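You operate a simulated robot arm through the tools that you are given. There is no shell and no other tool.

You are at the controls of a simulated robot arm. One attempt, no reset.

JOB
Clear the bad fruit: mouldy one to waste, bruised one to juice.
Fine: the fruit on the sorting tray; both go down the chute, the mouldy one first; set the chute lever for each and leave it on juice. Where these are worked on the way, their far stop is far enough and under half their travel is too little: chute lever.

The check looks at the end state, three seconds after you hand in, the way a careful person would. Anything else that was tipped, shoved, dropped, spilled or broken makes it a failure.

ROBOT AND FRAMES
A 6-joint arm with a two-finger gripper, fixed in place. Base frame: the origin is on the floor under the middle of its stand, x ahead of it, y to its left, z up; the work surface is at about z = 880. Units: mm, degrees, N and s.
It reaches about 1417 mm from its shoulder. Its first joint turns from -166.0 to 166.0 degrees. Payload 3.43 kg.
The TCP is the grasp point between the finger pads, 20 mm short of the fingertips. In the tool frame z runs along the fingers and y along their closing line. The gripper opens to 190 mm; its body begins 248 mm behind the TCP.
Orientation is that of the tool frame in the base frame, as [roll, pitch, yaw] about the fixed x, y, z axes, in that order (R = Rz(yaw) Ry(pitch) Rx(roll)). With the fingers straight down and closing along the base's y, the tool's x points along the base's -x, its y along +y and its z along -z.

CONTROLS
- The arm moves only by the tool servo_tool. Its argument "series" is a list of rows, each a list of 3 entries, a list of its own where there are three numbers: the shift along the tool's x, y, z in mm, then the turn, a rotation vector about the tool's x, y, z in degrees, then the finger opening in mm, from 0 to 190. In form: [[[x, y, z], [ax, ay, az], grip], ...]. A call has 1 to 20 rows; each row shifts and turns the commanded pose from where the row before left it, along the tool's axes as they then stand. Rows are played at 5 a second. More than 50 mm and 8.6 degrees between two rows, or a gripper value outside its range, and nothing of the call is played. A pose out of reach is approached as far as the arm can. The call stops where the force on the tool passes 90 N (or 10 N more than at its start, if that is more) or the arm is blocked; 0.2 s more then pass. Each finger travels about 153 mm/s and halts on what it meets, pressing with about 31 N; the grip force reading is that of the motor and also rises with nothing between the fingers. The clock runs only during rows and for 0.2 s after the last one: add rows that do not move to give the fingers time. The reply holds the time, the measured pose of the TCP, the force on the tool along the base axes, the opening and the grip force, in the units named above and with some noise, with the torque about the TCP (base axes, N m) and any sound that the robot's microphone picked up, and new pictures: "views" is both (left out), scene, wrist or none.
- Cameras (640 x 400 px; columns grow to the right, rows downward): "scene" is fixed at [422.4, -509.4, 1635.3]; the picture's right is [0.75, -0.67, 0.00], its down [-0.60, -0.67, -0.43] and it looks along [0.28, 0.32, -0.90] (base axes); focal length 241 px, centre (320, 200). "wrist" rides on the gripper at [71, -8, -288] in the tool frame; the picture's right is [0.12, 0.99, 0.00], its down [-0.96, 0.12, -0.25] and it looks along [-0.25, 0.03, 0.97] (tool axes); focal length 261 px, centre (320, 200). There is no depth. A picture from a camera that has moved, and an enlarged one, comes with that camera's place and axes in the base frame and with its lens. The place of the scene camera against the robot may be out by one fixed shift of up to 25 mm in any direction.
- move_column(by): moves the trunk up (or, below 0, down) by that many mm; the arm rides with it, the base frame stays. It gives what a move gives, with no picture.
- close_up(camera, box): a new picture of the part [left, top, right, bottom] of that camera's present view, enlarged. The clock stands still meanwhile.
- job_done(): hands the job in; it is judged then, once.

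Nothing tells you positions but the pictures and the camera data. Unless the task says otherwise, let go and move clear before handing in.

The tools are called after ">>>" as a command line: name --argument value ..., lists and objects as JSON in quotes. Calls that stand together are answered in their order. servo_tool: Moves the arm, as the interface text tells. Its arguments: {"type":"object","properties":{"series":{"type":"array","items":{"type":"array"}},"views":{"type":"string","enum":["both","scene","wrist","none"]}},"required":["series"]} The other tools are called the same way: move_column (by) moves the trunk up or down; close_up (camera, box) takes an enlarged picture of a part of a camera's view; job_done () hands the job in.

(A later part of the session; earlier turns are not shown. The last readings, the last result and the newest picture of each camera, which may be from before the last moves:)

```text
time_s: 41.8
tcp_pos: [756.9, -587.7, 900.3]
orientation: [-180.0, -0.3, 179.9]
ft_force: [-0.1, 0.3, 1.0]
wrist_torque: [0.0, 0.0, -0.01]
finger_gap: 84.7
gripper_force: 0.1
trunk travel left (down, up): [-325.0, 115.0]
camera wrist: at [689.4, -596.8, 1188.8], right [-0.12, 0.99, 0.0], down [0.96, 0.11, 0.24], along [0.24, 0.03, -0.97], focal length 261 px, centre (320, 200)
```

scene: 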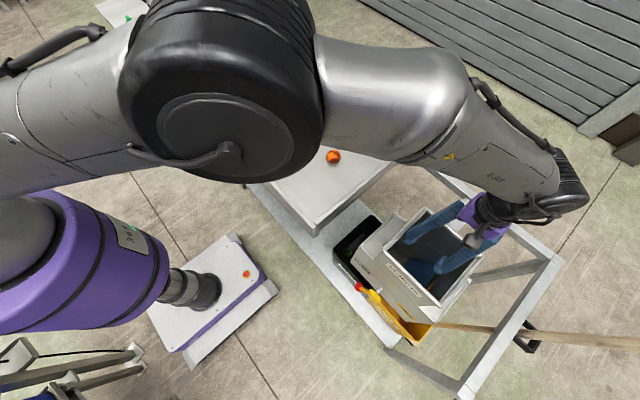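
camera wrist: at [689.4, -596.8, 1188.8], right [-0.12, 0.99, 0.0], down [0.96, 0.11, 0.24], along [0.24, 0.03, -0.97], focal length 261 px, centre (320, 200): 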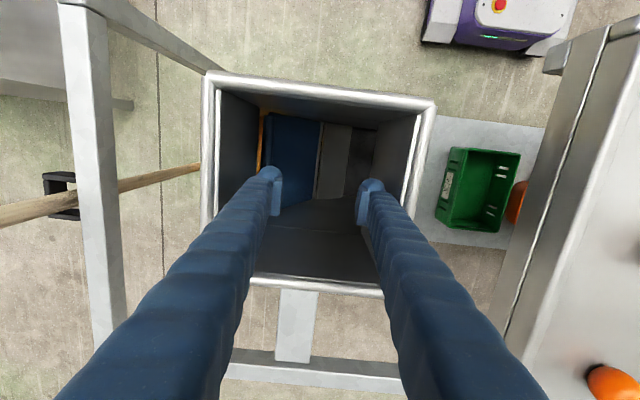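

>>> close_up --camera "scene" --box '[320, 190, 480, 330]'

>>> close_up --camera "wrist" --box '[220, 80, 440, 240]'

```text
2.86 times, centred on (400, 260) of scene
camera zoom: at [422.4, -509.4, 1635.3], right [0.75, -0.67, 0.0], down [-0.6, -0.67, -0.43], along [0.28, 0.32, -0.9], focal length 687 px, centre (91, 29)
```

zoom: 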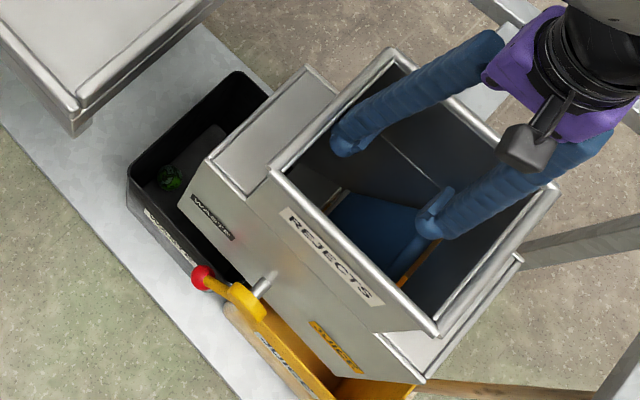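

```text
2.50 times, centred on (330, 160) of wrist
camera zoom: at [689.4, -596.8, 1188.8], right [-0.12, 0.99, 0.0], down [0.96, 0.11, 0.24], along [0.24, 0.03, -0.97], focal length 652 px, centre (295, 300)
```

zoom: 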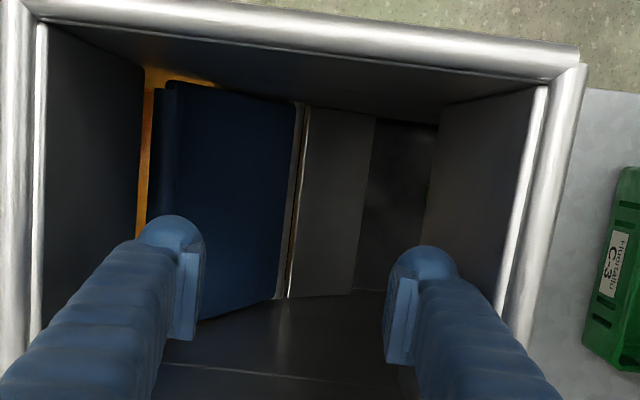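

The mouldy fruit is lying in the black WASTE bin. I'll lift clear of the hopper and retreat toward the robot side to work the lever again.

>>> servo_tool --series '[[[0, 0, -20], [0, 0, 0], 85], [[0, 0, -38], [0, 0, 0], 85], [[0, 0, -38], [0, 0, 0], 85], [[0, 0, -38], [0, 0, 0], 85], [[0, 0, -38], [0, 0, 0], 85], [[0, 0, -38], [0, 0, 0], 85], [[43, 7.5, -11], [0, 0, 0], 90], [[43, 7.5, -11], [0, 0, 0], 90], [[43, 7.5, -11], [0, 0, 0], 90], [[43, 7.5, -11], [0, 0, 0], 90], [[43, 7.5, -11], [0, 0, 0], 90], [[43, 7.5, -11], [0, 0, 0], 90], [[0, 0, 0], [0, -7.5, 0], 90], [[0, 0, 0], [0, -7.5, 0], 90], [[0, 0, 0], [0, -7.5, 0], 90], [[0, 0, 0], [0, -7.5, 0], 90], [[0, 0, 0], [0, -7.5, 0], 90], [[0, 0, 0], [0, -7.5, 0], 90], [[0, 0, 0], [0, 0, 0], 90]]' --views "both"

```text
time_s: 45.8
tcp_pos: [500.2, -544.6, 1177.7]
orientation: [-180.0, 44.8, 179.8]
ft_force: [0.4, -0.9, -0.3]
wrist_torque: [0.0, -0.01, -0.01]
finger_gap: 90.0
gripper_force: 0.0
trunk travel left (down, up): [-325.0, 115.0]
camera wrist: at [248.9, -552.5, 1332.2], right [-0.08, 0.99, -0.08], down [0.51, 0.11, 0.85], along [0.86, 0.03, -0.51], focal length 261 px, centre (320, 200)
```

scene: 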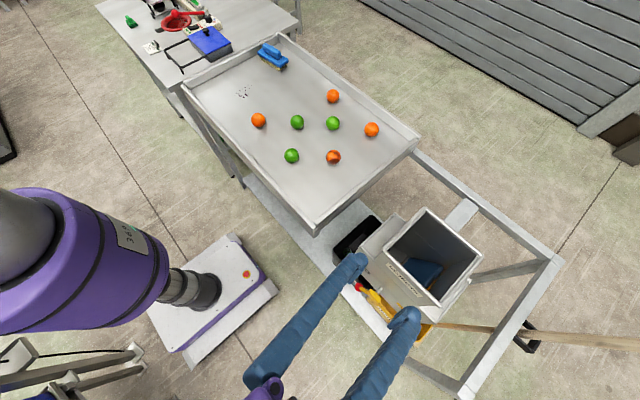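
wrist: 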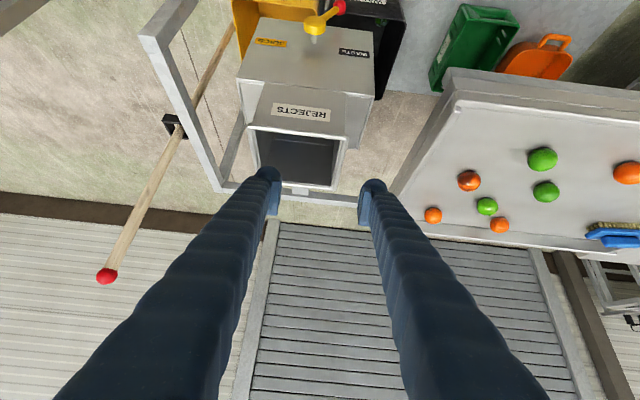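

Clear of the chute. Going back down the same path and lowering the trunk to lever height.

>>> servo_tool --series '[[[34, -3, 34.3], [0, 0, 0], 90], [[34, -3, 34.3], [0, 0, 0], 90], [[34, -3, 34.3], [0, 0, 0], 90], [[34, -3, 34.3], [0, 0, 0], 90], [[34, -3, 34.3], [0, 0, 0], 90], [[34, -3, 34.3], [0, 0, 0], 90], [[0, 0, 0], [0, 0, 0], 90]]' --views "none"

>>> move_column --by -300

>>> servo_tool --series '[[[0, 0, 0], [0, 0, 0], 90]]' --views "both"

```text
time_s: 47.4
tcp_pos: [498.2, -564.4, 890.9]
orientation: [179.6, 44.6, 179.8]
ft_force: [0.1, 0.7, -0.2]
wrist_torque: [0.06, -0.06, 0.08]
finger_gap: 90.0
gripper_force: 0.1
trunk travel left (down, up): [-325.0, 115.0]
```

```text
time_s: 50.4
tcp_pos: [497.6, -564.4, 591.7]
orientation: [179.9, 44.7, 179.8]
ft_force: [1.2, 0.7, 0.3]
wrist_torque: [-0.01, 0.02, 0.01]
finger_gap: 90.1
gripper_force: 0.1
trunk travel left (down, up): [-25.0, 415.0]
```

```text
time_s: 50.8
tcp_pos: [497.9, -564.9, 591.6]
orientation: [179.8, 44.8, 179.8]
ft_force: [-0.3, -0.3, 0.2]
wrist_torque: [0.04, -0.02, -0.02]
finger_gap: 90.0
gripper_force: 0.1
trunk travel left (down, up): [-25.0, 415.0]
camera wrist: at [246.4, -573.1, 746.9], right [-0.08, 0.99, -0.08], down [0.51, 0.11, 0.85], along [0.86, 0.03, -0.52], focal length 261 px, centre (320, 200)
```

scene: 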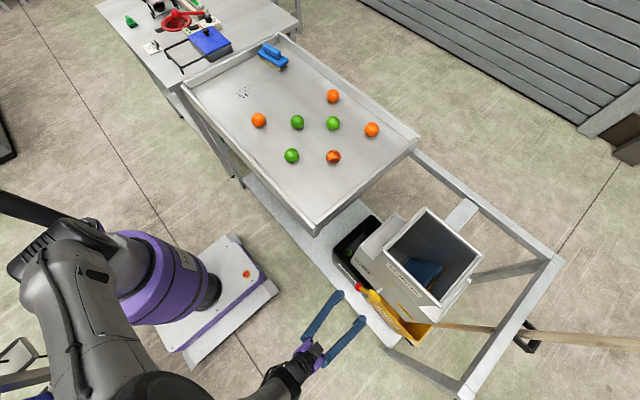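
wrist: 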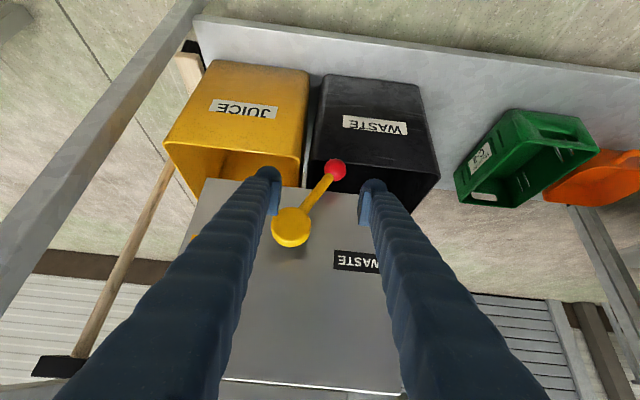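

The lever is still at WASTE. I'll open to 110 mm, shift 10 mm toward +y and advance so the knob is again between the fingers.

>>> servo_tool --series '[[[2, 10, 0], [0, 0, 0], 110], [[2, 0, 31], [0, 0, 0], 110], [[2, 0, 31], [0, 0, 0], 110], [[2, 0, 31], [0, 0, 0], 110], [[2, 0, 31], [0, 0, 0], 110], [[0, 0, 30], [0, 0, 0], 110], [[0, 0, 0], [0, 0, 0], 110]]' --views "both"

```text
time_s: 52.4
tcp_pos: [604.3, -563.9, 477.6]
orientation: [179.3, 44.5, 179.7]
ft_force: [0.3, -0.3, 0.3]
wrist_torque: [0.01, -0.01, -0.02]
finger_gap: 109.8
gripper_force: 0.1
out of reach, approached as far as the arm can: row 2, 4
trunk travel left (down, up): [-25.0, 415.0]
camera wrist: at [353.8, -575.2, 634.0], right [-0.09, 0.99, -0.07], down [0.51, 0.11, 0.85], along [0.85, 0.04, -0.52], focal length 261 px, centre (320, 200)
```

scene: 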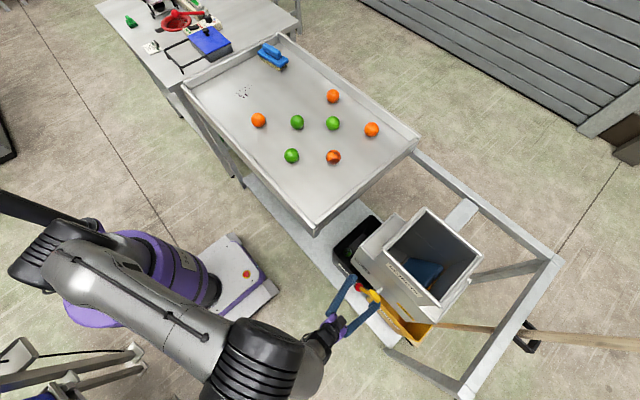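
wrist: 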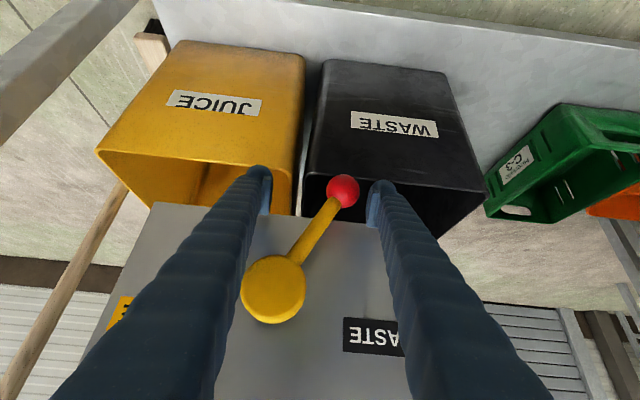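

The knob is between the fingers. Sweeping toward -y (JUICE side).

>>> servo_tool --series '[[[0, -10, 0], [0, 0, 0], 110], [[0, -10, 0], [0, 0, 0], 110], [[0, -10, 0], [0, 0, 0], 110], [[0, -10, 0], [0, 0, 0], 110], [[0, -10, 0], [0, 0, 0], 110], [[0, -10, 0], [0, 0, 0], 110], [[0, -10, 0], [0, 0, 0], 110], [[0, -10, 0], [0, 0, 0], 110], [[0, -10, 0], [0, 0, 0], 110], [[0, -10, 0], [0, 0, 0], 110], [[0, 0, 0], [0, 0, 0], 110]]' --views "both"

```text
time_s: 54.8
tcp_pos: [601.3, -664.2, 477.3]
orientation: [179.7, 44.8, 179.8]
ft_force: [-0.6, -0.5, 0.5]
wrist_torque: [0.01, 0.0, 0.03]
finger_gap: 110.0
gripper_force: 0.0
trunk travel left (down, up): [-25.0, 415.0]
camera wrist: at [350.8, -672.7, 634.2], right [-0.08, 0.99, -0.08], down [0.51, 0.11, 0.85], along [0.86, 0.03, -0.52], focal length 261 px, centre (320, 200)
```

scene: 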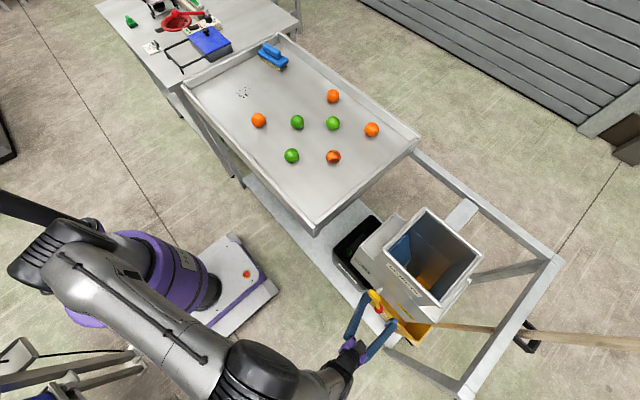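
wrist: 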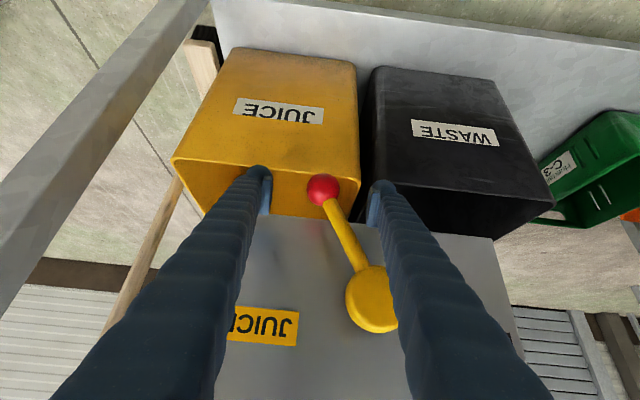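

The lever has snapped back to JUICE, same place as at the start. Backing out along the finger axis.

>>> servo_tool --series '[[[0, 0, -30], [0, 0, 0], 110], [[0, 0, -30], [0, 0, 0], 110], [[0, 0, -30], [0, 0, 0], 110], [[0, 0, -30], [0, 0, 0], 110], [[0, 10, -30], [0, 0, 0], 110], [[0, 10, 0], [0, 0, 0], 110], [[0, 0, 0], [0, 0, 0], 110]]' --views "both"

>>> close_up --camera "scene" --box '[320, 190, 480, 330]'

```text
time_s: 56.4
tcp_pos: [497.7, -644.9, 588.0]
orientation: [179.8, 44.7, 179.8]
ft_force: [-0.5, 0.2, 0.1]
wrist_torque: [-0.02, 0.01, -0.04]
finger_gap: 110.0
gripper_force: 0.2
trunk travel left (down, up): [-25.0, 415.0]
camera wrist: at [246.5, -654.6, 742.9], right [-0.08, 0.99, -0.08], down [0.51, 0.11, 0.85], along [0.86, 0.03, -0.52], focal length 261 px, centre (320, 200)
```

scene: 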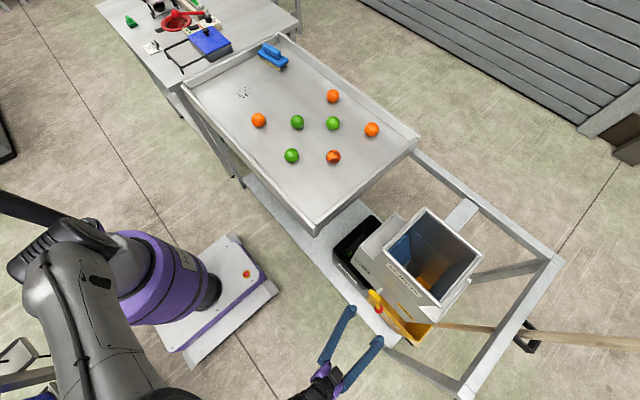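
wrist: 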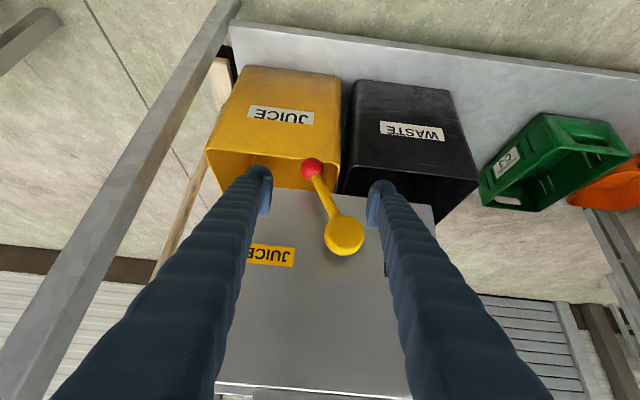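

```text
2.86 times, centred on (400, 260) of scene
camera zoom: at [422.4, -509.4, 1635.3], right [0.75, -0.67, 0.0], down [-0.6, -0.67, -0.43], along [0.28, 0.32, -0.9], focal length 687 px, centre (91, 29)
```

zoom: 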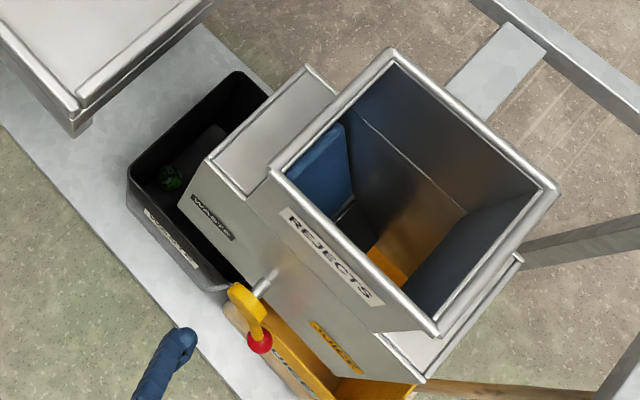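

Lever is on JUICE, the flap now shields the waste side, and the mouldy fruit stays in the waste bin. Raising the trunk and going up to upright posture.

>>> move_column --by 300

>>> servo_tool --series '[[[-34, 10, -34.3], [0, 0, 0], 110], [[-34, 10, -34.3], [0, 0, 0], 110], [[-34, 10, -34.3], [0, 0, 0], 110], [[-34, 10, -34.3], [0, 0, 0], 110], [[-34, 10, -34.3], [0, 0, 0], 110], [[-34, 10, -34.3], [0, 0, 0], 110], [[0, 0, 0], [0, 7.5, 0], 110], [[0, 0, 0], [0, 7.5, 0], 110], [[0, 0, 0], [0, 7.5, 0], 110], [[0, 0, 0], [0, 7.5, 0], 110], [[0, 0, 0], [0, 7.5, 0], 110], [[0, 0, 0], [0, 7.5, 0], 110], [[0, 0, 0], [0, 0, 0], 110]]' --views "none"

>>> servo_tool --series '[[[-24, 41, 0], [0, 0, 0], 100], [[-24, 41, 0], [0, 0, 0], 100], [[-24, 41, 0], [0, 0, 0], 100], [[-24, 41, 0], [0, 0, 0], 100], [[-24, 41, 0], [0, 0, 0], 100], [[-24, 41, 0], [0, 0, 0], 100], [[-24, 41, 0], [0, 0, 0], 100], [[-24, 41, 0], [0, 0, 0], 100], [[-24, 41, 0], [0, 0, 0], 100], [[-24, 41, 0], [0, 0, 0], 100], [[0, 0, 0], [0, 0, 0], 100], [[0, 0, 0], [0, 0, 0], 100]]' --views "both"

```text
time_s: 59.4
tcp_pos: [499.0, -645.7, 887.1]
orientation: [179.7, 44.7, 179.7]
ft_force: [0.2, 1.0, 0.1]
wrist_torque: [-0.01, -0.02, 0.0]
finger_gap: 109.8
gripper_force: 0.2
trunk travel left (down, up): [-325.0, 115.0]
```

```text
time_s: 62.2
tcp_pos: [498.2, -586.3, 1177.5]
orientation: [179.8, -0.5, 179.9]
ft_force: [0.1, 0.8, 0.0]
wrist_torque: [-0.01, -0.06, -0.01]
finger_gap: 110.0
gripper_force: 0.1
trunk travel left (down, up): [-325.0, 115.0]
```

```text
time_s: 64.8
tcp_pos: [737.5, -179.5, 1178.0]
orientation: [179.8, -0.3, -179.9]
ft_force: [-0.7, -1.1, -0.6]
wrist_torque: [0.07, 0.01, 0.01]
finger_gap: 99.9
gripper_force: 0.1
trunk travel left (down, up): [-325.0, 115.0]
camera wrist: at [671.0, -188.6, 1466.7], right [-0.12, 0.99, 0.0], down [0.96, 0.11, 0.24], along [0.24, 0.03, -0.97], focal length 261 px, centre (320, 200)
```

scene: 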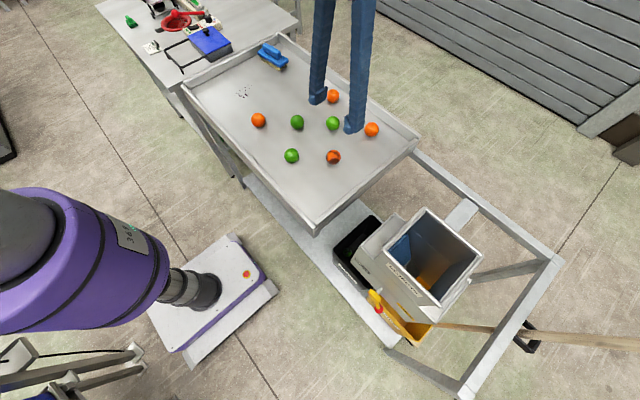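
wrist: 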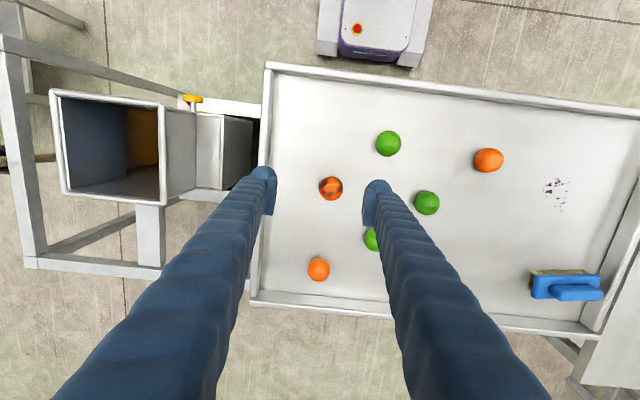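

Bruised orange is at about (781, -152, 905). Descending to about z = 1000 above it.

>>> servo_tool --series '[[[-8.6, 5.4, 35.6], [0, 0, 0], 90], [[-8.6, 5.4, 35.6], [0, 0, 0], 90], [[-8.6, 5.4, 35.6], [0, 0, 0], 90], [[-8.6, 5.4, 35.6], [0, 0, 0], 90], [[-8.6, 5.4, 35.6], [0, 0, 0], 90], [[0, 0, 0], [0, 0, 0], 90], [[0, 0, 0], [0, 0, 0], 90]]' --views "wrist"

```text
time_s: 66.4
tcp_pos: [780.9, -149.1, 996.9]
orientation: [179.8, -0.4, -179.9]
ft_force: [0.0, 0.9, 0.2]
wrist_torque: [-0.03, 0.0, 0.0]
finger_gap: 90.1
gripper_force: 0.1
trunk travel left (down, up): [-325.0, 115.0]
camera wrist: at [712.1, -158.8, 1286.2], right [-0.12, 0.99, 0.0], down [0.96, 0.11, 0.24], along [0.24, 0.03, -0.97], focal length 261 px, centre (320, 200)
```

wrist: 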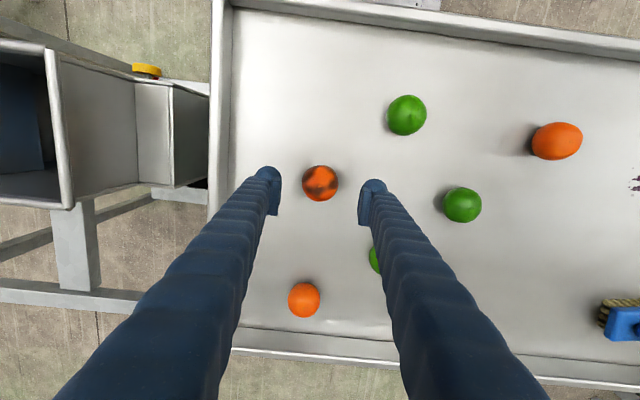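

Well aligned. Descending to grasp height.

>>> servo_tool --series '[[[-1.5, 1, 22], [0, 0, 0], 90], [[0, 0, 22], [0, 0, 0], 90], [[0, 0, 22], [0, 0, 0], 90], [[0, 0, 11], [0, 0, 0], 90], [[0, 0, 10], [0, 0, 0], 90], [[0, 0, 0], [0, 0, 0], 90], [[0, 0, 0], [0, 0, 0], 90]]' --views "both"

```text
time_s: 68.0
tcp_pos: [781.5, -148.7, 912.4]
orientation: [179.8, -0.3, 179.9]
ft_force: [-1.0, 0.1, -0.2]
wrist_torque: [0.0, -0.01, 0.0]
finger_gap: 90.2
gripper_force: 0.1
trunk travel left (down, up): [-325.0, 115.0]
camera wrist: at [714.9, -157.7, 1200.8], right [-0.12, 0.99, 0.0], down [0.96, 0.11, 0.24], along [0.24, 0.03, -0.97], focal length 261 px, centre (320, 200)
```

scene: 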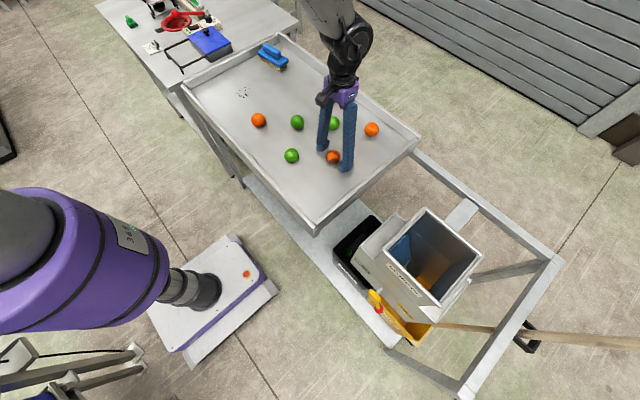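
wrist: 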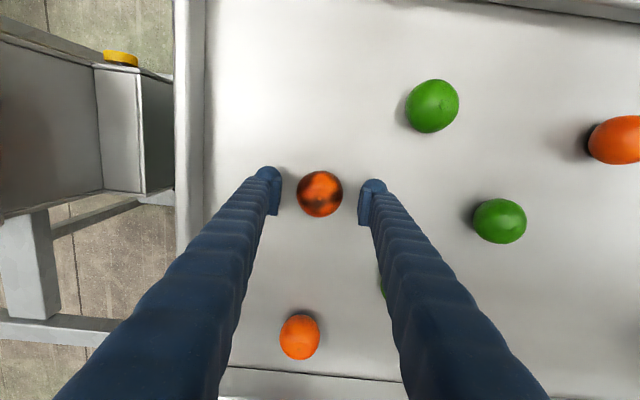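

The bruised orange is centred between the fingers. Closing on it and lifting.

>>> servo_tool --series '[[[2, 0, 3], [0, 0, 0], 90], [[0, 0, 0], [0, 0, 0], 70], [[0, 0, 0], [0, 0, 0], 60], [[0, 0, 0], [0, 0, 0], 50], [[0, 0, 0], [0, 0, 0], 44], [[0, 0, 0], [0, 0, 0], 44]]' --views "wrist"

>>> servo_tool --series '[[[0, 0, -10], [0, 0, 0], 44], [[0, 0, -15], [0, 0, 0], 44], [[0, 0, -25], [0, 0, 0], 44], [[0, 0, -25], [0, 0, 0], 44], [[0, 0, -25], [0, 0, 0], 44], [[0, 0, -25], [0, 0, 0], 44], [[0, 0, -25], [0, 0, 0], 44], [[0, 0, -25], [0, 0, 0], 44], [[0, 0, -25], [0, 0, 0], 44], [[0, 0, 0], [0, 0, 0], 44]]' --views "both"

```text
time_s: 69.4
tcp_pos: [781.4, -147.9, 908.3]
orientation: [179.9, -0.4, -179.9]
ft_force: [0.1, -0.2, -0.5]
wrist_torque: [0.0, 0.0, 0.02]
finger_gap: 56.2
gripper_force: 30.6
trunk travel left (down, up): [-325.0, 115.0]
camera wrist: at [712.8, -157.5, 1197.9], right [-0.12, 0.99, 0.0], down [0.96, 0.11, 0.24], along [0.24, 0.03, -0.97], focal length 261 px, centre (320, 200)
```

wrist: 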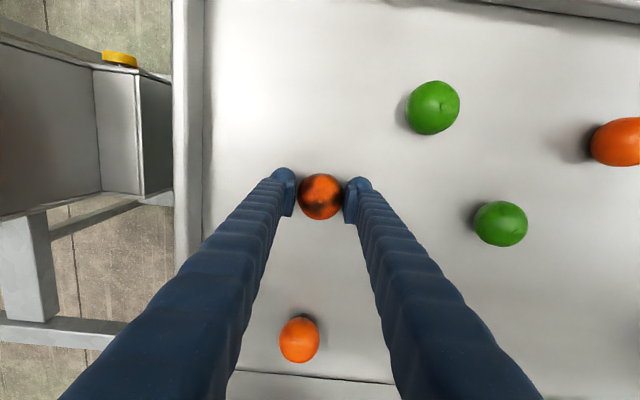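

```text
time_s: 71.6
tcp_pos: [783.3, -149.6, 1107.0]
orientation: [179.8, -0.5, 179.9]
ft_force: [-0.2, 1.0, 0.2]
wrist_torque: [-0.02, 0.04, 0.04]
finger_gap: 56.1
gripper_force: 31.0
trunk travel left (down, up): [-325.0, 115.0]
camera wrist: at [715.7, -159.1, 1397.0], right [-0.12, 0.99, 0.0], down [0.96, 0.11, 0.24], along [0.24, 0.03, -0.97], focal length 261 px, centre (320, 200)
```

scene: 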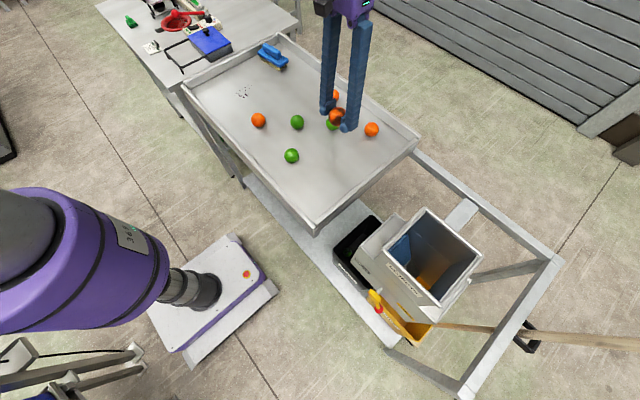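
wrist: 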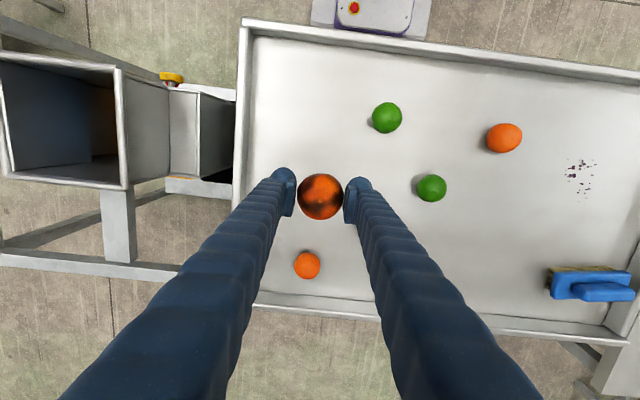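

The bruised orange is held. Carrying it to above the hopper, slightly to the juice (-y) side.

>>> servo_tool --series '[[[2.2, -38.6, 0], [0, 0, 0], 44], [[2.2, -38.6, 0], [0, 0, 0], 44], [[2.2, -38.6, 0], [0, 0, 0], 44], [[2.2, -38.6, 0], [0, 0, 0], 44], [[2.2, -38.6, 0], [0, 0, 0], 44], [[2.2, -38.6, 0], [0, 0, 0], 44], [[2.2, -38.6, 0], [0, 0, 0], 44], [[2.2, -38.6, 0], [0, 0, 0], 44], [[2.2, -38.6, 0], [0, 0, 0], 44], [[2.2, -38.6, 0], [0, 0, 0], 44], [[2.2, -38.6, 0], [0, 0, 0], 44], [[2.2, -38.6, 0], [0, 0, 0], 44], [[0, 0, 0], [0, 0, 0], 44], [[0, 0, 0], [0, 0, 0], 44]]' --views "both"

```text
time_s: 74.6
tcp_pos: [751.6, -612.9, 1105.0]
orientation: [179.9, -0.4, -180.0]
ft_force: [0.1, -0.1, -1.2]
wrist_torque: [-0.08, 0.05, 0.02]
finger_gap: 56.1
gripper_force: 30.7
trunk travel left (down, up): [-325.0, 115.0]
camera wrist: at [684.1, -622.2, 1393.9], right [-0.12, 0.99, 0.0], down [0.96, 0.11, 0.24], along [0.24, 0.03, -0.97], focal length 261 px, centre (320, 200)
```

scene: 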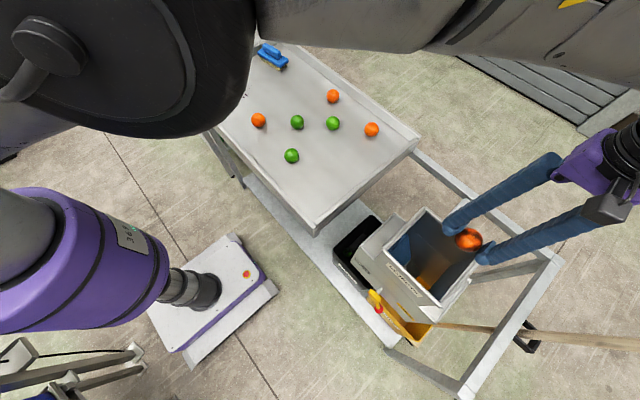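
wrist: 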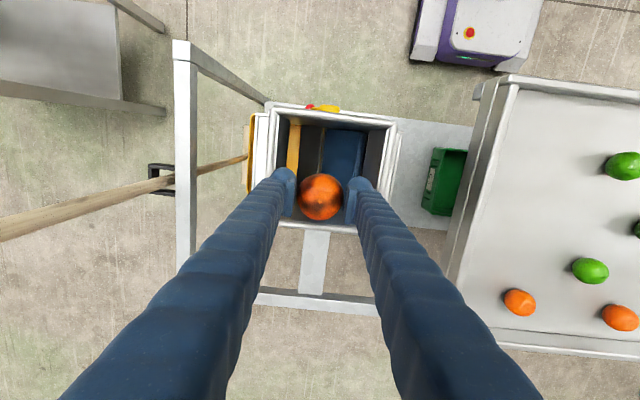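

Over the hopper with the flap on the waste side. Lowering just inside the rim.

>>> servo_tool --series '[[[-3, 0, 30], [0, 0, 0], 44], [[0, 0, 35], [0, 0, 0], 44], [[0, 0, 35], [0, 0, 0], 44], [[0, 0, 35], [0, 0, 0], 44], [[0, 0, 30], [0, 0, 0], 44], [[0, 0, 25], [0, 0, 0], 44], [[0, 0, 15], [0, 0, 0], 44], [[0, 0, 0], [0, 0, 0], 44]]' --views "both"

```text
time_s: 76.4
tcp_pos: [756.8, -611.8, 900.4]
orientation: [179.9, -0.3, -179.9]
ft_force: [0.7, -0.2, -0.5]
wrist_torque: [-0.01, 0.0, 0.02]
finger_gap: 55.7
gripper_force: 31.0
trunk travel left (down, up): [-325.0, 115.0]
camera wrist: at [688.4, -621.3, 1190.0], right [-0.12, 0.99, 0.0], down [0.96, 0.11, 0.24], along [0.24, 0.03, -0.97], focal length 261 px, centre (320, 200)
```

scene: 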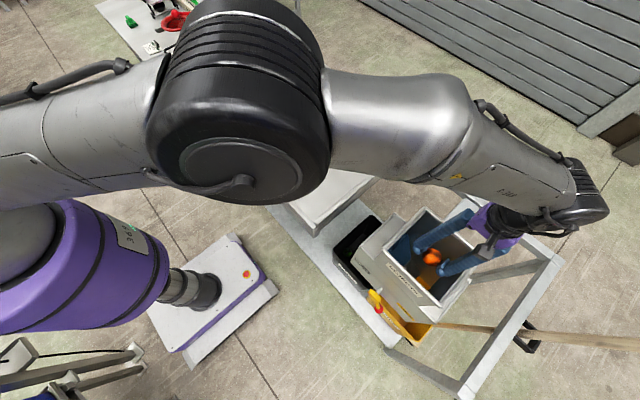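
wrist: 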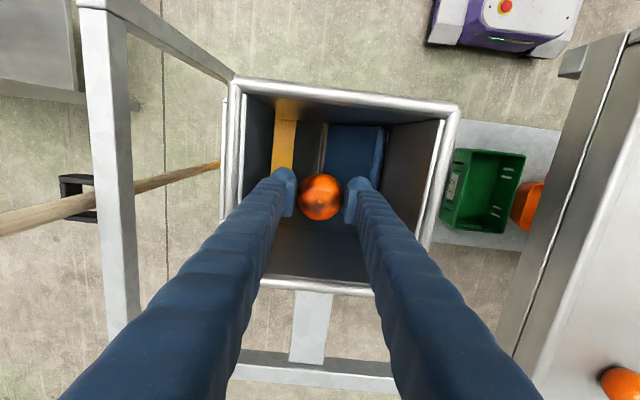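

Inside the rim over the juice side. Releasing the orange.

>>> servo_tool --series '[[[0, 0, 0], [0, 0, 0], 60], [[0, 0, 0], [0, 0, 0], 75], [[0, 0, 0], [0, 0, 0], 82], [[0, 0, 0], [0, 0, 0], 82], [[0, 0, 0], [0, 0, 0], 82], [[0, 0, 0], [0, 0, 0], 82], [[0, 0, 0], [0, 0, 0], 82]]' --views "both"

>>> close_up --camera "scene" --box '[320, 190, 500, 347]'

```text
time_s: 78.0
tcp_pos: [755.6, -612.3, 901.9]
orientation: [179.8, -0.4, 180.0]
ft_force: [-0.5, 0.3, -0.5]
wrist_torque: [0.0, 0.01, 0.0]
finger_gap: 82.2
gripper_force: 0.0
trunk travel left (down, up): [-325.0, 115.0]
camera wrist: at [688.6, -621.1, 1190.0], right [-0.12, 0.99, 0.0], down [0.96, 0.11, 0.24], along [0.24, 0.03, -0.97], focal length 261 px, centre (320, 200)
```

scene: 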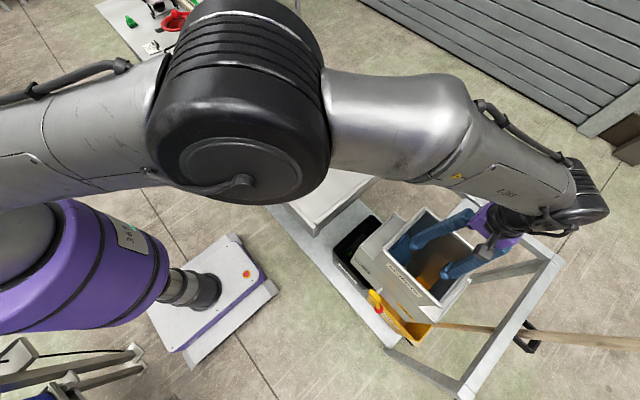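
wrist: 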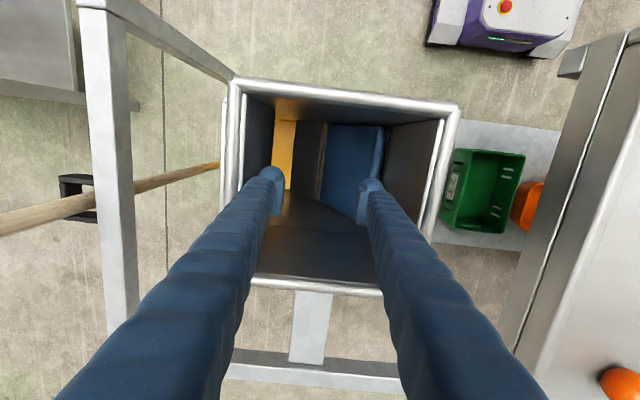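

```text
2.55 times, centred on (410, 268) of scene
camera zoom: at [422.4, -509.4, 1635.3], right [0.75, -0.67, 0.0], down [-0.6, -0.67, -0.43], along [0.28, 0.32, -0.9], focal length 613 px, centre (91, 26)
```

zoom: 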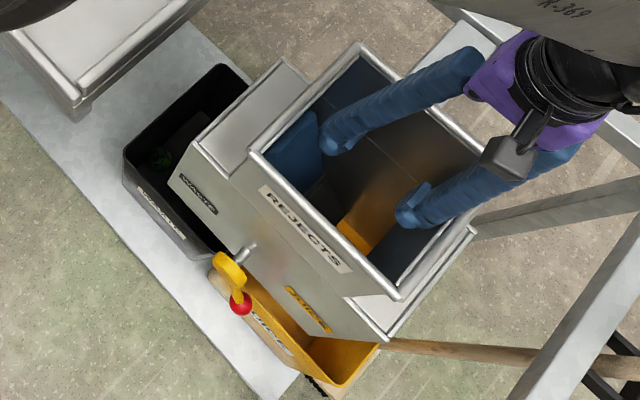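

The orange dropped through; I'll lift clear, pull back toward the robot, and look at the juice bin.

>>> servo_tool --series '[[[0, 0, -20], [0, 0, 0], 82], [[0, 0, -38], [0, 0, 0], 82], [[0, 0, -38], [0, 0, 0], 82], [[0, 0, -38], [0, 0, 0], 82], [[0, 0, -38], [0, 0, 0], 82], [[0, 0, -38], [0, 0, 0], 82], [[43, 7.5, -11], [0, 0, 0], 150], [[43, 7.5, -11], [0, 0, 0], 190], [[43, 7.5, -11], [0, 0, 0], 190], [[43, 7.5, -11], [0, 0, 0], 190], [[43, 7.5, -11], [0, 0, 0], 190], [[43, 7.5, -11], [0, 0, 0], 190], [[0, 0, 0], [0, 0, 0], 190], [[0, 0, 0], [0, 0, 0], 190]]' --views "both"

>>> close_up --camera "wrist" --box '[200, 130, 400, 255]'

>>> close_up --camera "scene" --box '[320, 190, 500, 347]'

```text
time_s: 81.0
tcp_pos: [501.3, -567.5, 1181.2]
orientation: [179.8, -0.3, 180.0]
ft_force: [0.2, 0.0, 0.2]
wrist_torque: [0.0, -0.03, 0.03]
finger_gap: 190.0
gripper_force: 0.0
trunk travel left (down, up): [-325.0, 115.0]
camera wrist: at [432.8, -576.4, 1469.5], right [-0.12, 0.99, 0.0], down [0.96, 0.11, 0.24], along [0.24, 0.03, -0.97], focal length 261 px, centre (320, 200)
```

scene: 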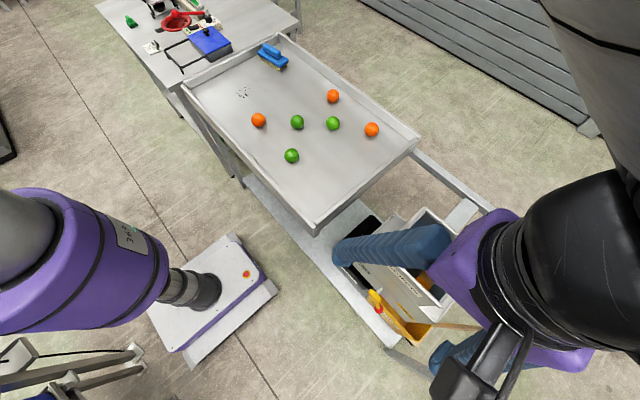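
wrist: 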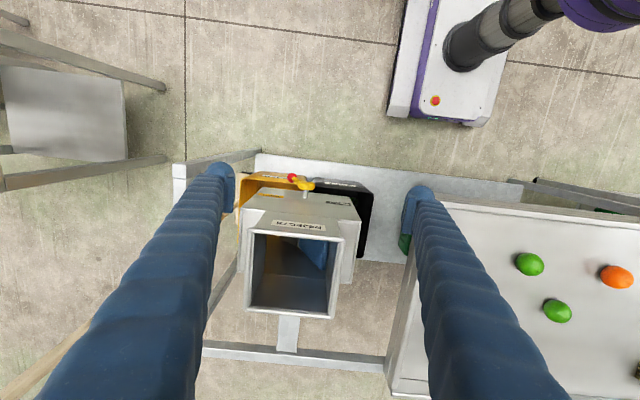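

```text
3.20 times, centred on (300, 192) of wrist
camera zoom: at [432.8, -576.4, 1469.5], right [-0.12, 0.99, 0.0], down [0.96, 0.11, 0.24], along [0.24, 0.03, -0.97], focal length 834 px, centre (384, 224)
```

zoom: 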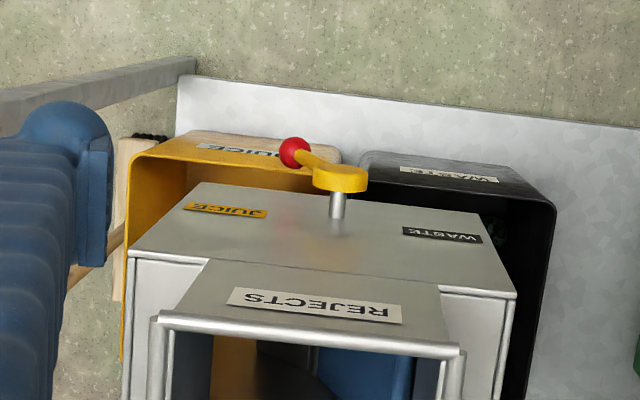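

```text
2.55 times, centred on (410, 268) of scene
camera zoom: at [422.4, -509.4, 1635.3], right [0.75, -0.67, 0.0], down [-0.6, -0.67, -0.43], along [0.28, 0.32, -0.9], focal length 613 px, centre (91, 26)
```

zoom: 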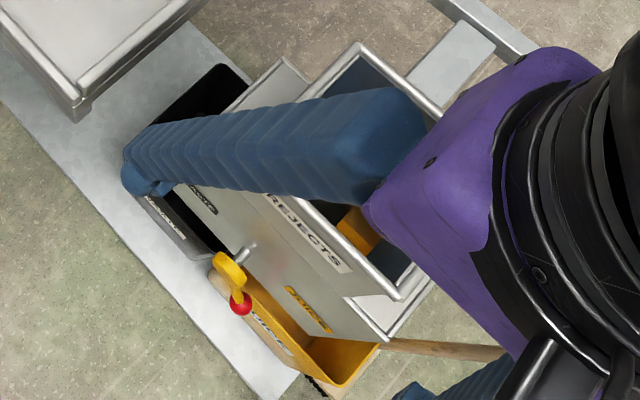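

The lever is on JUICE and the tray holds only good fruit. The orange isn't visible from here, being under the chute, so I'll look from the -y side at safe height.

>>> servo_tool --series '[[[-27, -37, 0], [0, 0, 0], 190], [[-27, -37, 0], [0, 0, 0], 190], [[-27, -37, 0], [0, 0, 0], 190], [[-27, -37, 0], [0, 0, 0], 190], [[-27, -37, 0], [0, 0, 0], 190], [[-27, -37, 0], [0, 0, 0], 190], [[-27, -37, 0], [0, 0, 0], 190], [[-27, -37, 0], [0, 0, 0], 190], [[0, 0, 0], [-7.5, 0, 0], 190], [[0, 0, 0], [-7.5, 0, 0], 190], [[0, 0, 0], [-7.5, 0, 0], 190], [[0, 0, 0], [0, 0, 0], 190], [[0, 0, 0], [0, 0, 0], 190]]' --views "both"

```text
time_s: 83.8
tcp_pos: [561.4, -659.9, 1159.9]
orientation: [157.4, -0.3, -180.0]
ft_force: [0.3, 1.4, 1.0]
wrist_torque: [-0.28, 0.0, -0.03]
finger_gap: 190.0
gripper_force: 0.1
out of reach, approached as far as the arm can: row 6, 7, 8, 9, 10, 11
trunk travel left (down, up): [-325.0, 115.0]
camera wrist: at [493.2, -778.5, 1422.4], right [-0.12, 0.92, 0.38], down [0.96, 0.01, 0.27], along [0.24, 0.4, -0.88], focal length 261 px, centre (320, 200)
```

scene: 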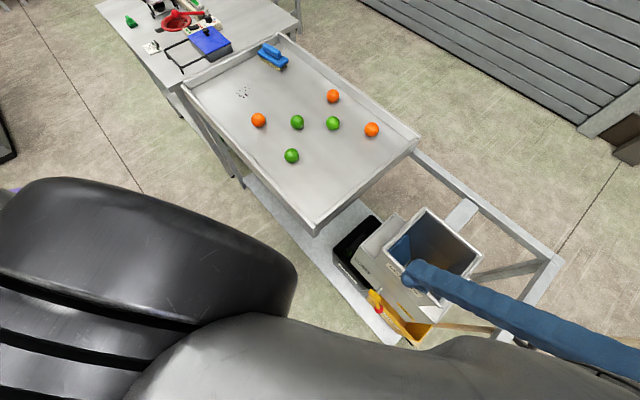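
wrist: 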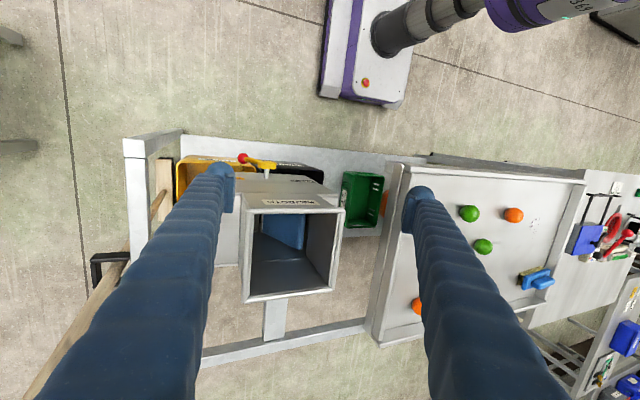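

From here the finger hides the juice bin; I'll swing out to larger x, where the arm reaches better, keeping the tilt toward +y.

>>> servo_tool --series '[[[-40, 0, 0], [0, 0, 0], 190], [[-40, 0, 0], [0, 0, 0], 190], [[-40, 0, 0], [0, 0, 0], 190], [[-40, 0, 0], [0, 0, 0], 190], [[-30, 0, 0], [0, 0, 0], 190], [[0, -32, 13.3], [0, 0, 0], 190], [[0, -32, 13.3], [0, 0, 0], 190], [[0, -32, 13.3], [0, 0, 0], 190], [[0, -32, 13.3], [0, 0, 0], 190], [[0, 0, 0], [0, 0, 0], 190]]' --views "both"

```text
time_s: 86.0
tcp_pos: [629.7, -640.4, 1041.9]
orientation: [157.3, -0.3, 180.0]
ft_force: [-0.3, -0.3, -0.3]
wrist_torque: [0.07, -0.01, -0.03]
finger_gap: 190.1
gripper_force: 0.1
out of reach, approached as far as the arm can: row 1, 2, 3, 4, 5, 6, 7, 8, 9
trunk travel left (down, up): [-325.0, 115.0]
camera wrist: at [562.9, -758.7, 1305.8], right [-0.12, 0.92, 0.38], down [0.96, 0.01, 0.27], along [0.24, 0.4, -0.88], focal length 261 px, centre (320, 200)
```

scene: 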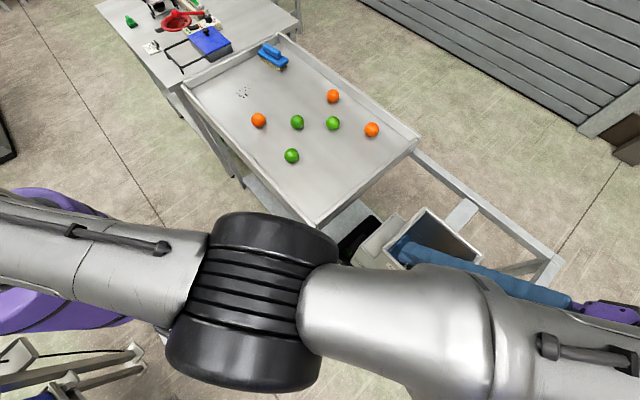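
wrist: 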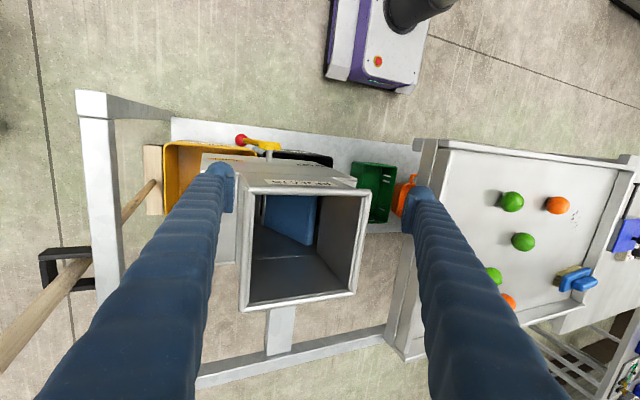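

The arm can't get out far enough on that side. Instead I'll straighten up, go above the +y side of the hopper and look down through it toward the juice bin.

>>> servo_tool --series '[[[0, 31, -23], [0, 0, 0], 190], [[0, 31, -23], [0, 0, 0], 190], [[0, 31, -23], [0, 0, 0], 190], [[0, 0, 0], [7.5, 0, 0], 190], [[0, 0, 0], [7.5, 0, 0], 190], [[0, 0, 0], [7.5, 0, 0], 190], [[0, 0, 0], [0, 0, 0], 190], [[0, 0, 0], [0, 0, 0], 190]]' --views "none"

```text
time_s: 87.8
tcp_pos: [633.2, -579.4, 1141.1]
orientation: [179.7, -0.3, 180.0]
ft_force: [-0.5, -0.9, -0.1]
wrist_torque: [0.14, -0.06, -0.01]
finger_gap: 190.3
gripper_force: 0.1
trunk travel left (down, up): [-325.0, 115.0]
```

Upright again. Moving to the viewing pose above the hopper, tilted to look toward -y.

>>> servo_tool --series '[[[-35.7, 20, -3.3], [0, 0, 0], 190], [[-35.7, 20, -3.3], [0, 0, 0], 190], [[-35.7, 20, -3.3], [0, 0, 0], 190], [[0, 0, 0], [7.5, 0, 0], 190], [[0, 0, 0], [7.5, 0, 0], 190], [[0, 0, 0], [7.5, 0, 0], 190], [[0, 0, 0], [0, 0, 0], 190], [[0, 0, 0], [0, 0, 0], 190]]' --views "both"

>>> close_up --camera "wrist" --box '[240, 130, 400, 230]'

```text
time_s: 89.6
tcp_pos: [741.5, -518.9, 1150.8]
orientation: [-157.7, -0.3, 179.9]
ft_force: [0.2, -0.1, -0.2]
wrist_torque: [0.14, -0.02, 0.04]
finger_gap: 189.9
gripper_force: 0.0
trunk travel left (down, up): [-325.0, 115.0]
camera wrist: at [673.8, -417.2, 1421.5], right [-0.12, 0.92, -0.38], down [0.96, 0.2, 0.18], along [0.24, -0.34, -0.91], focal length 261 px, centre (320, 200)
```

scene: 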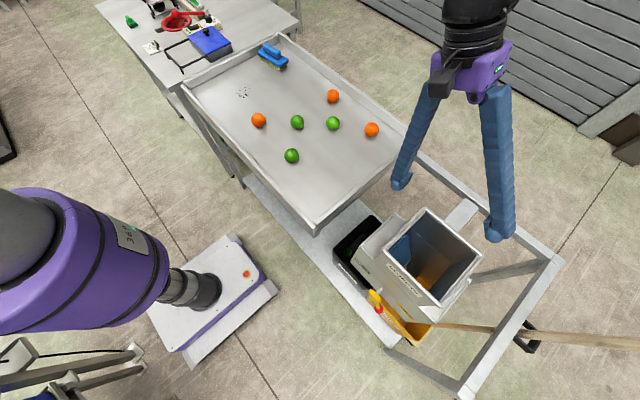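
wrist: 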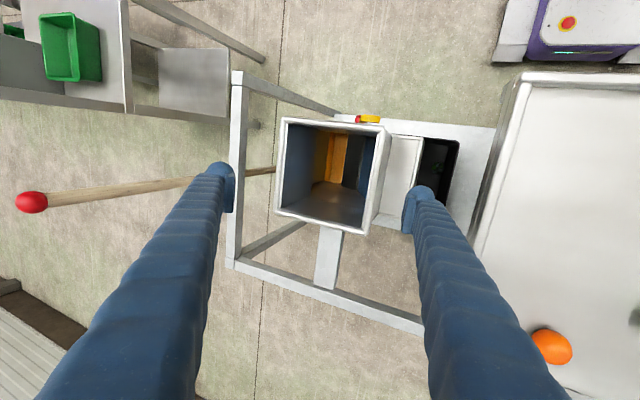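

```text
4.00 times, centred on (320, 180) of wrist
camera zoom: at [673.8, -417.2, 1421.5], right [-0.12, 0.92, -0.38], down [0.96, 0.2, 0.18], along [0.24, -0.34, -0.91], focal length 1043 px, centre (320, 280)
```

zoom: 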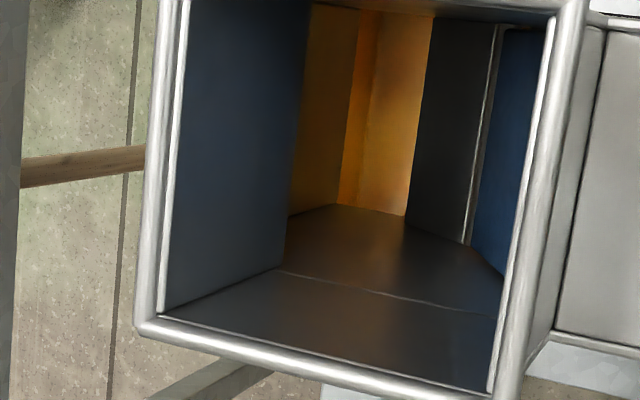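

I can see down the juice passage and the flap; I'll also check the scene camera's view through the hopper and the bin for the orange.

>>> close_up --camera "scene" --box '[380, 210, 480, 300]'

>>> close_up --camera "scene" --box '[360, 280, 450, 350]'

>>> close_up --camera "wrist" --box '[400, 120, 480, 200]'

```text
4.44 times, centred on (430, 255) of scene
camera zoom: at [422.4, -509.4, 1635.3], right [0.75, -0.67, 0.0], down [-0.6, -0.67, -0.43], along [0.28, 0.32, -0.9], focal length 1069 px, centre (-169, -44)
```

zoom: 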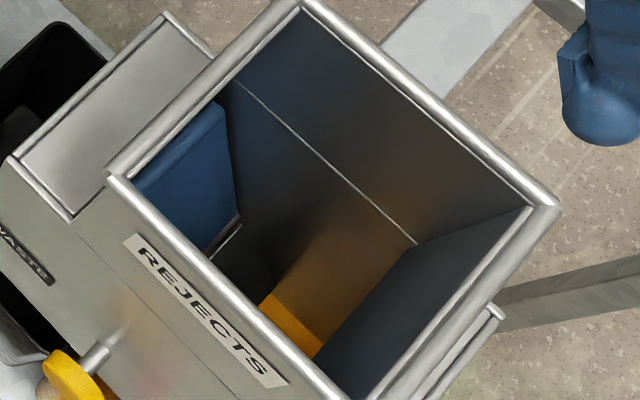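

```text
5.71 times, centred on (405, 315) of scene
camera zoom: at [422.4, -509.4, 1635.3], right [0.75, -0.67, 0.0], down [-0.6, -0.67, -0.43], along [0.28, 0.32, -0.9], focal length 1375 px, centre (-166, -457)
```

zoom: 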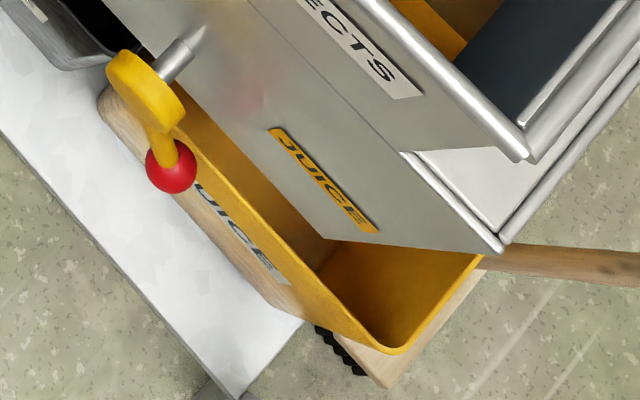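

```text
5.00 times, centred on (440, 160) of wrist
camera zoom: at [673.8, -417.2, 1421.5], right [-0.12, 0.92, -0.38], down [0.96, 0.2, 0.18], along [0.24, -0.34, -0.91], focal length 1303 px, centre (-280, 400)
```

zoom: 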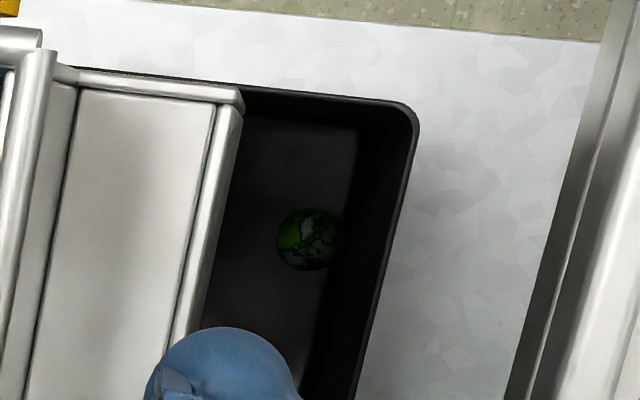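

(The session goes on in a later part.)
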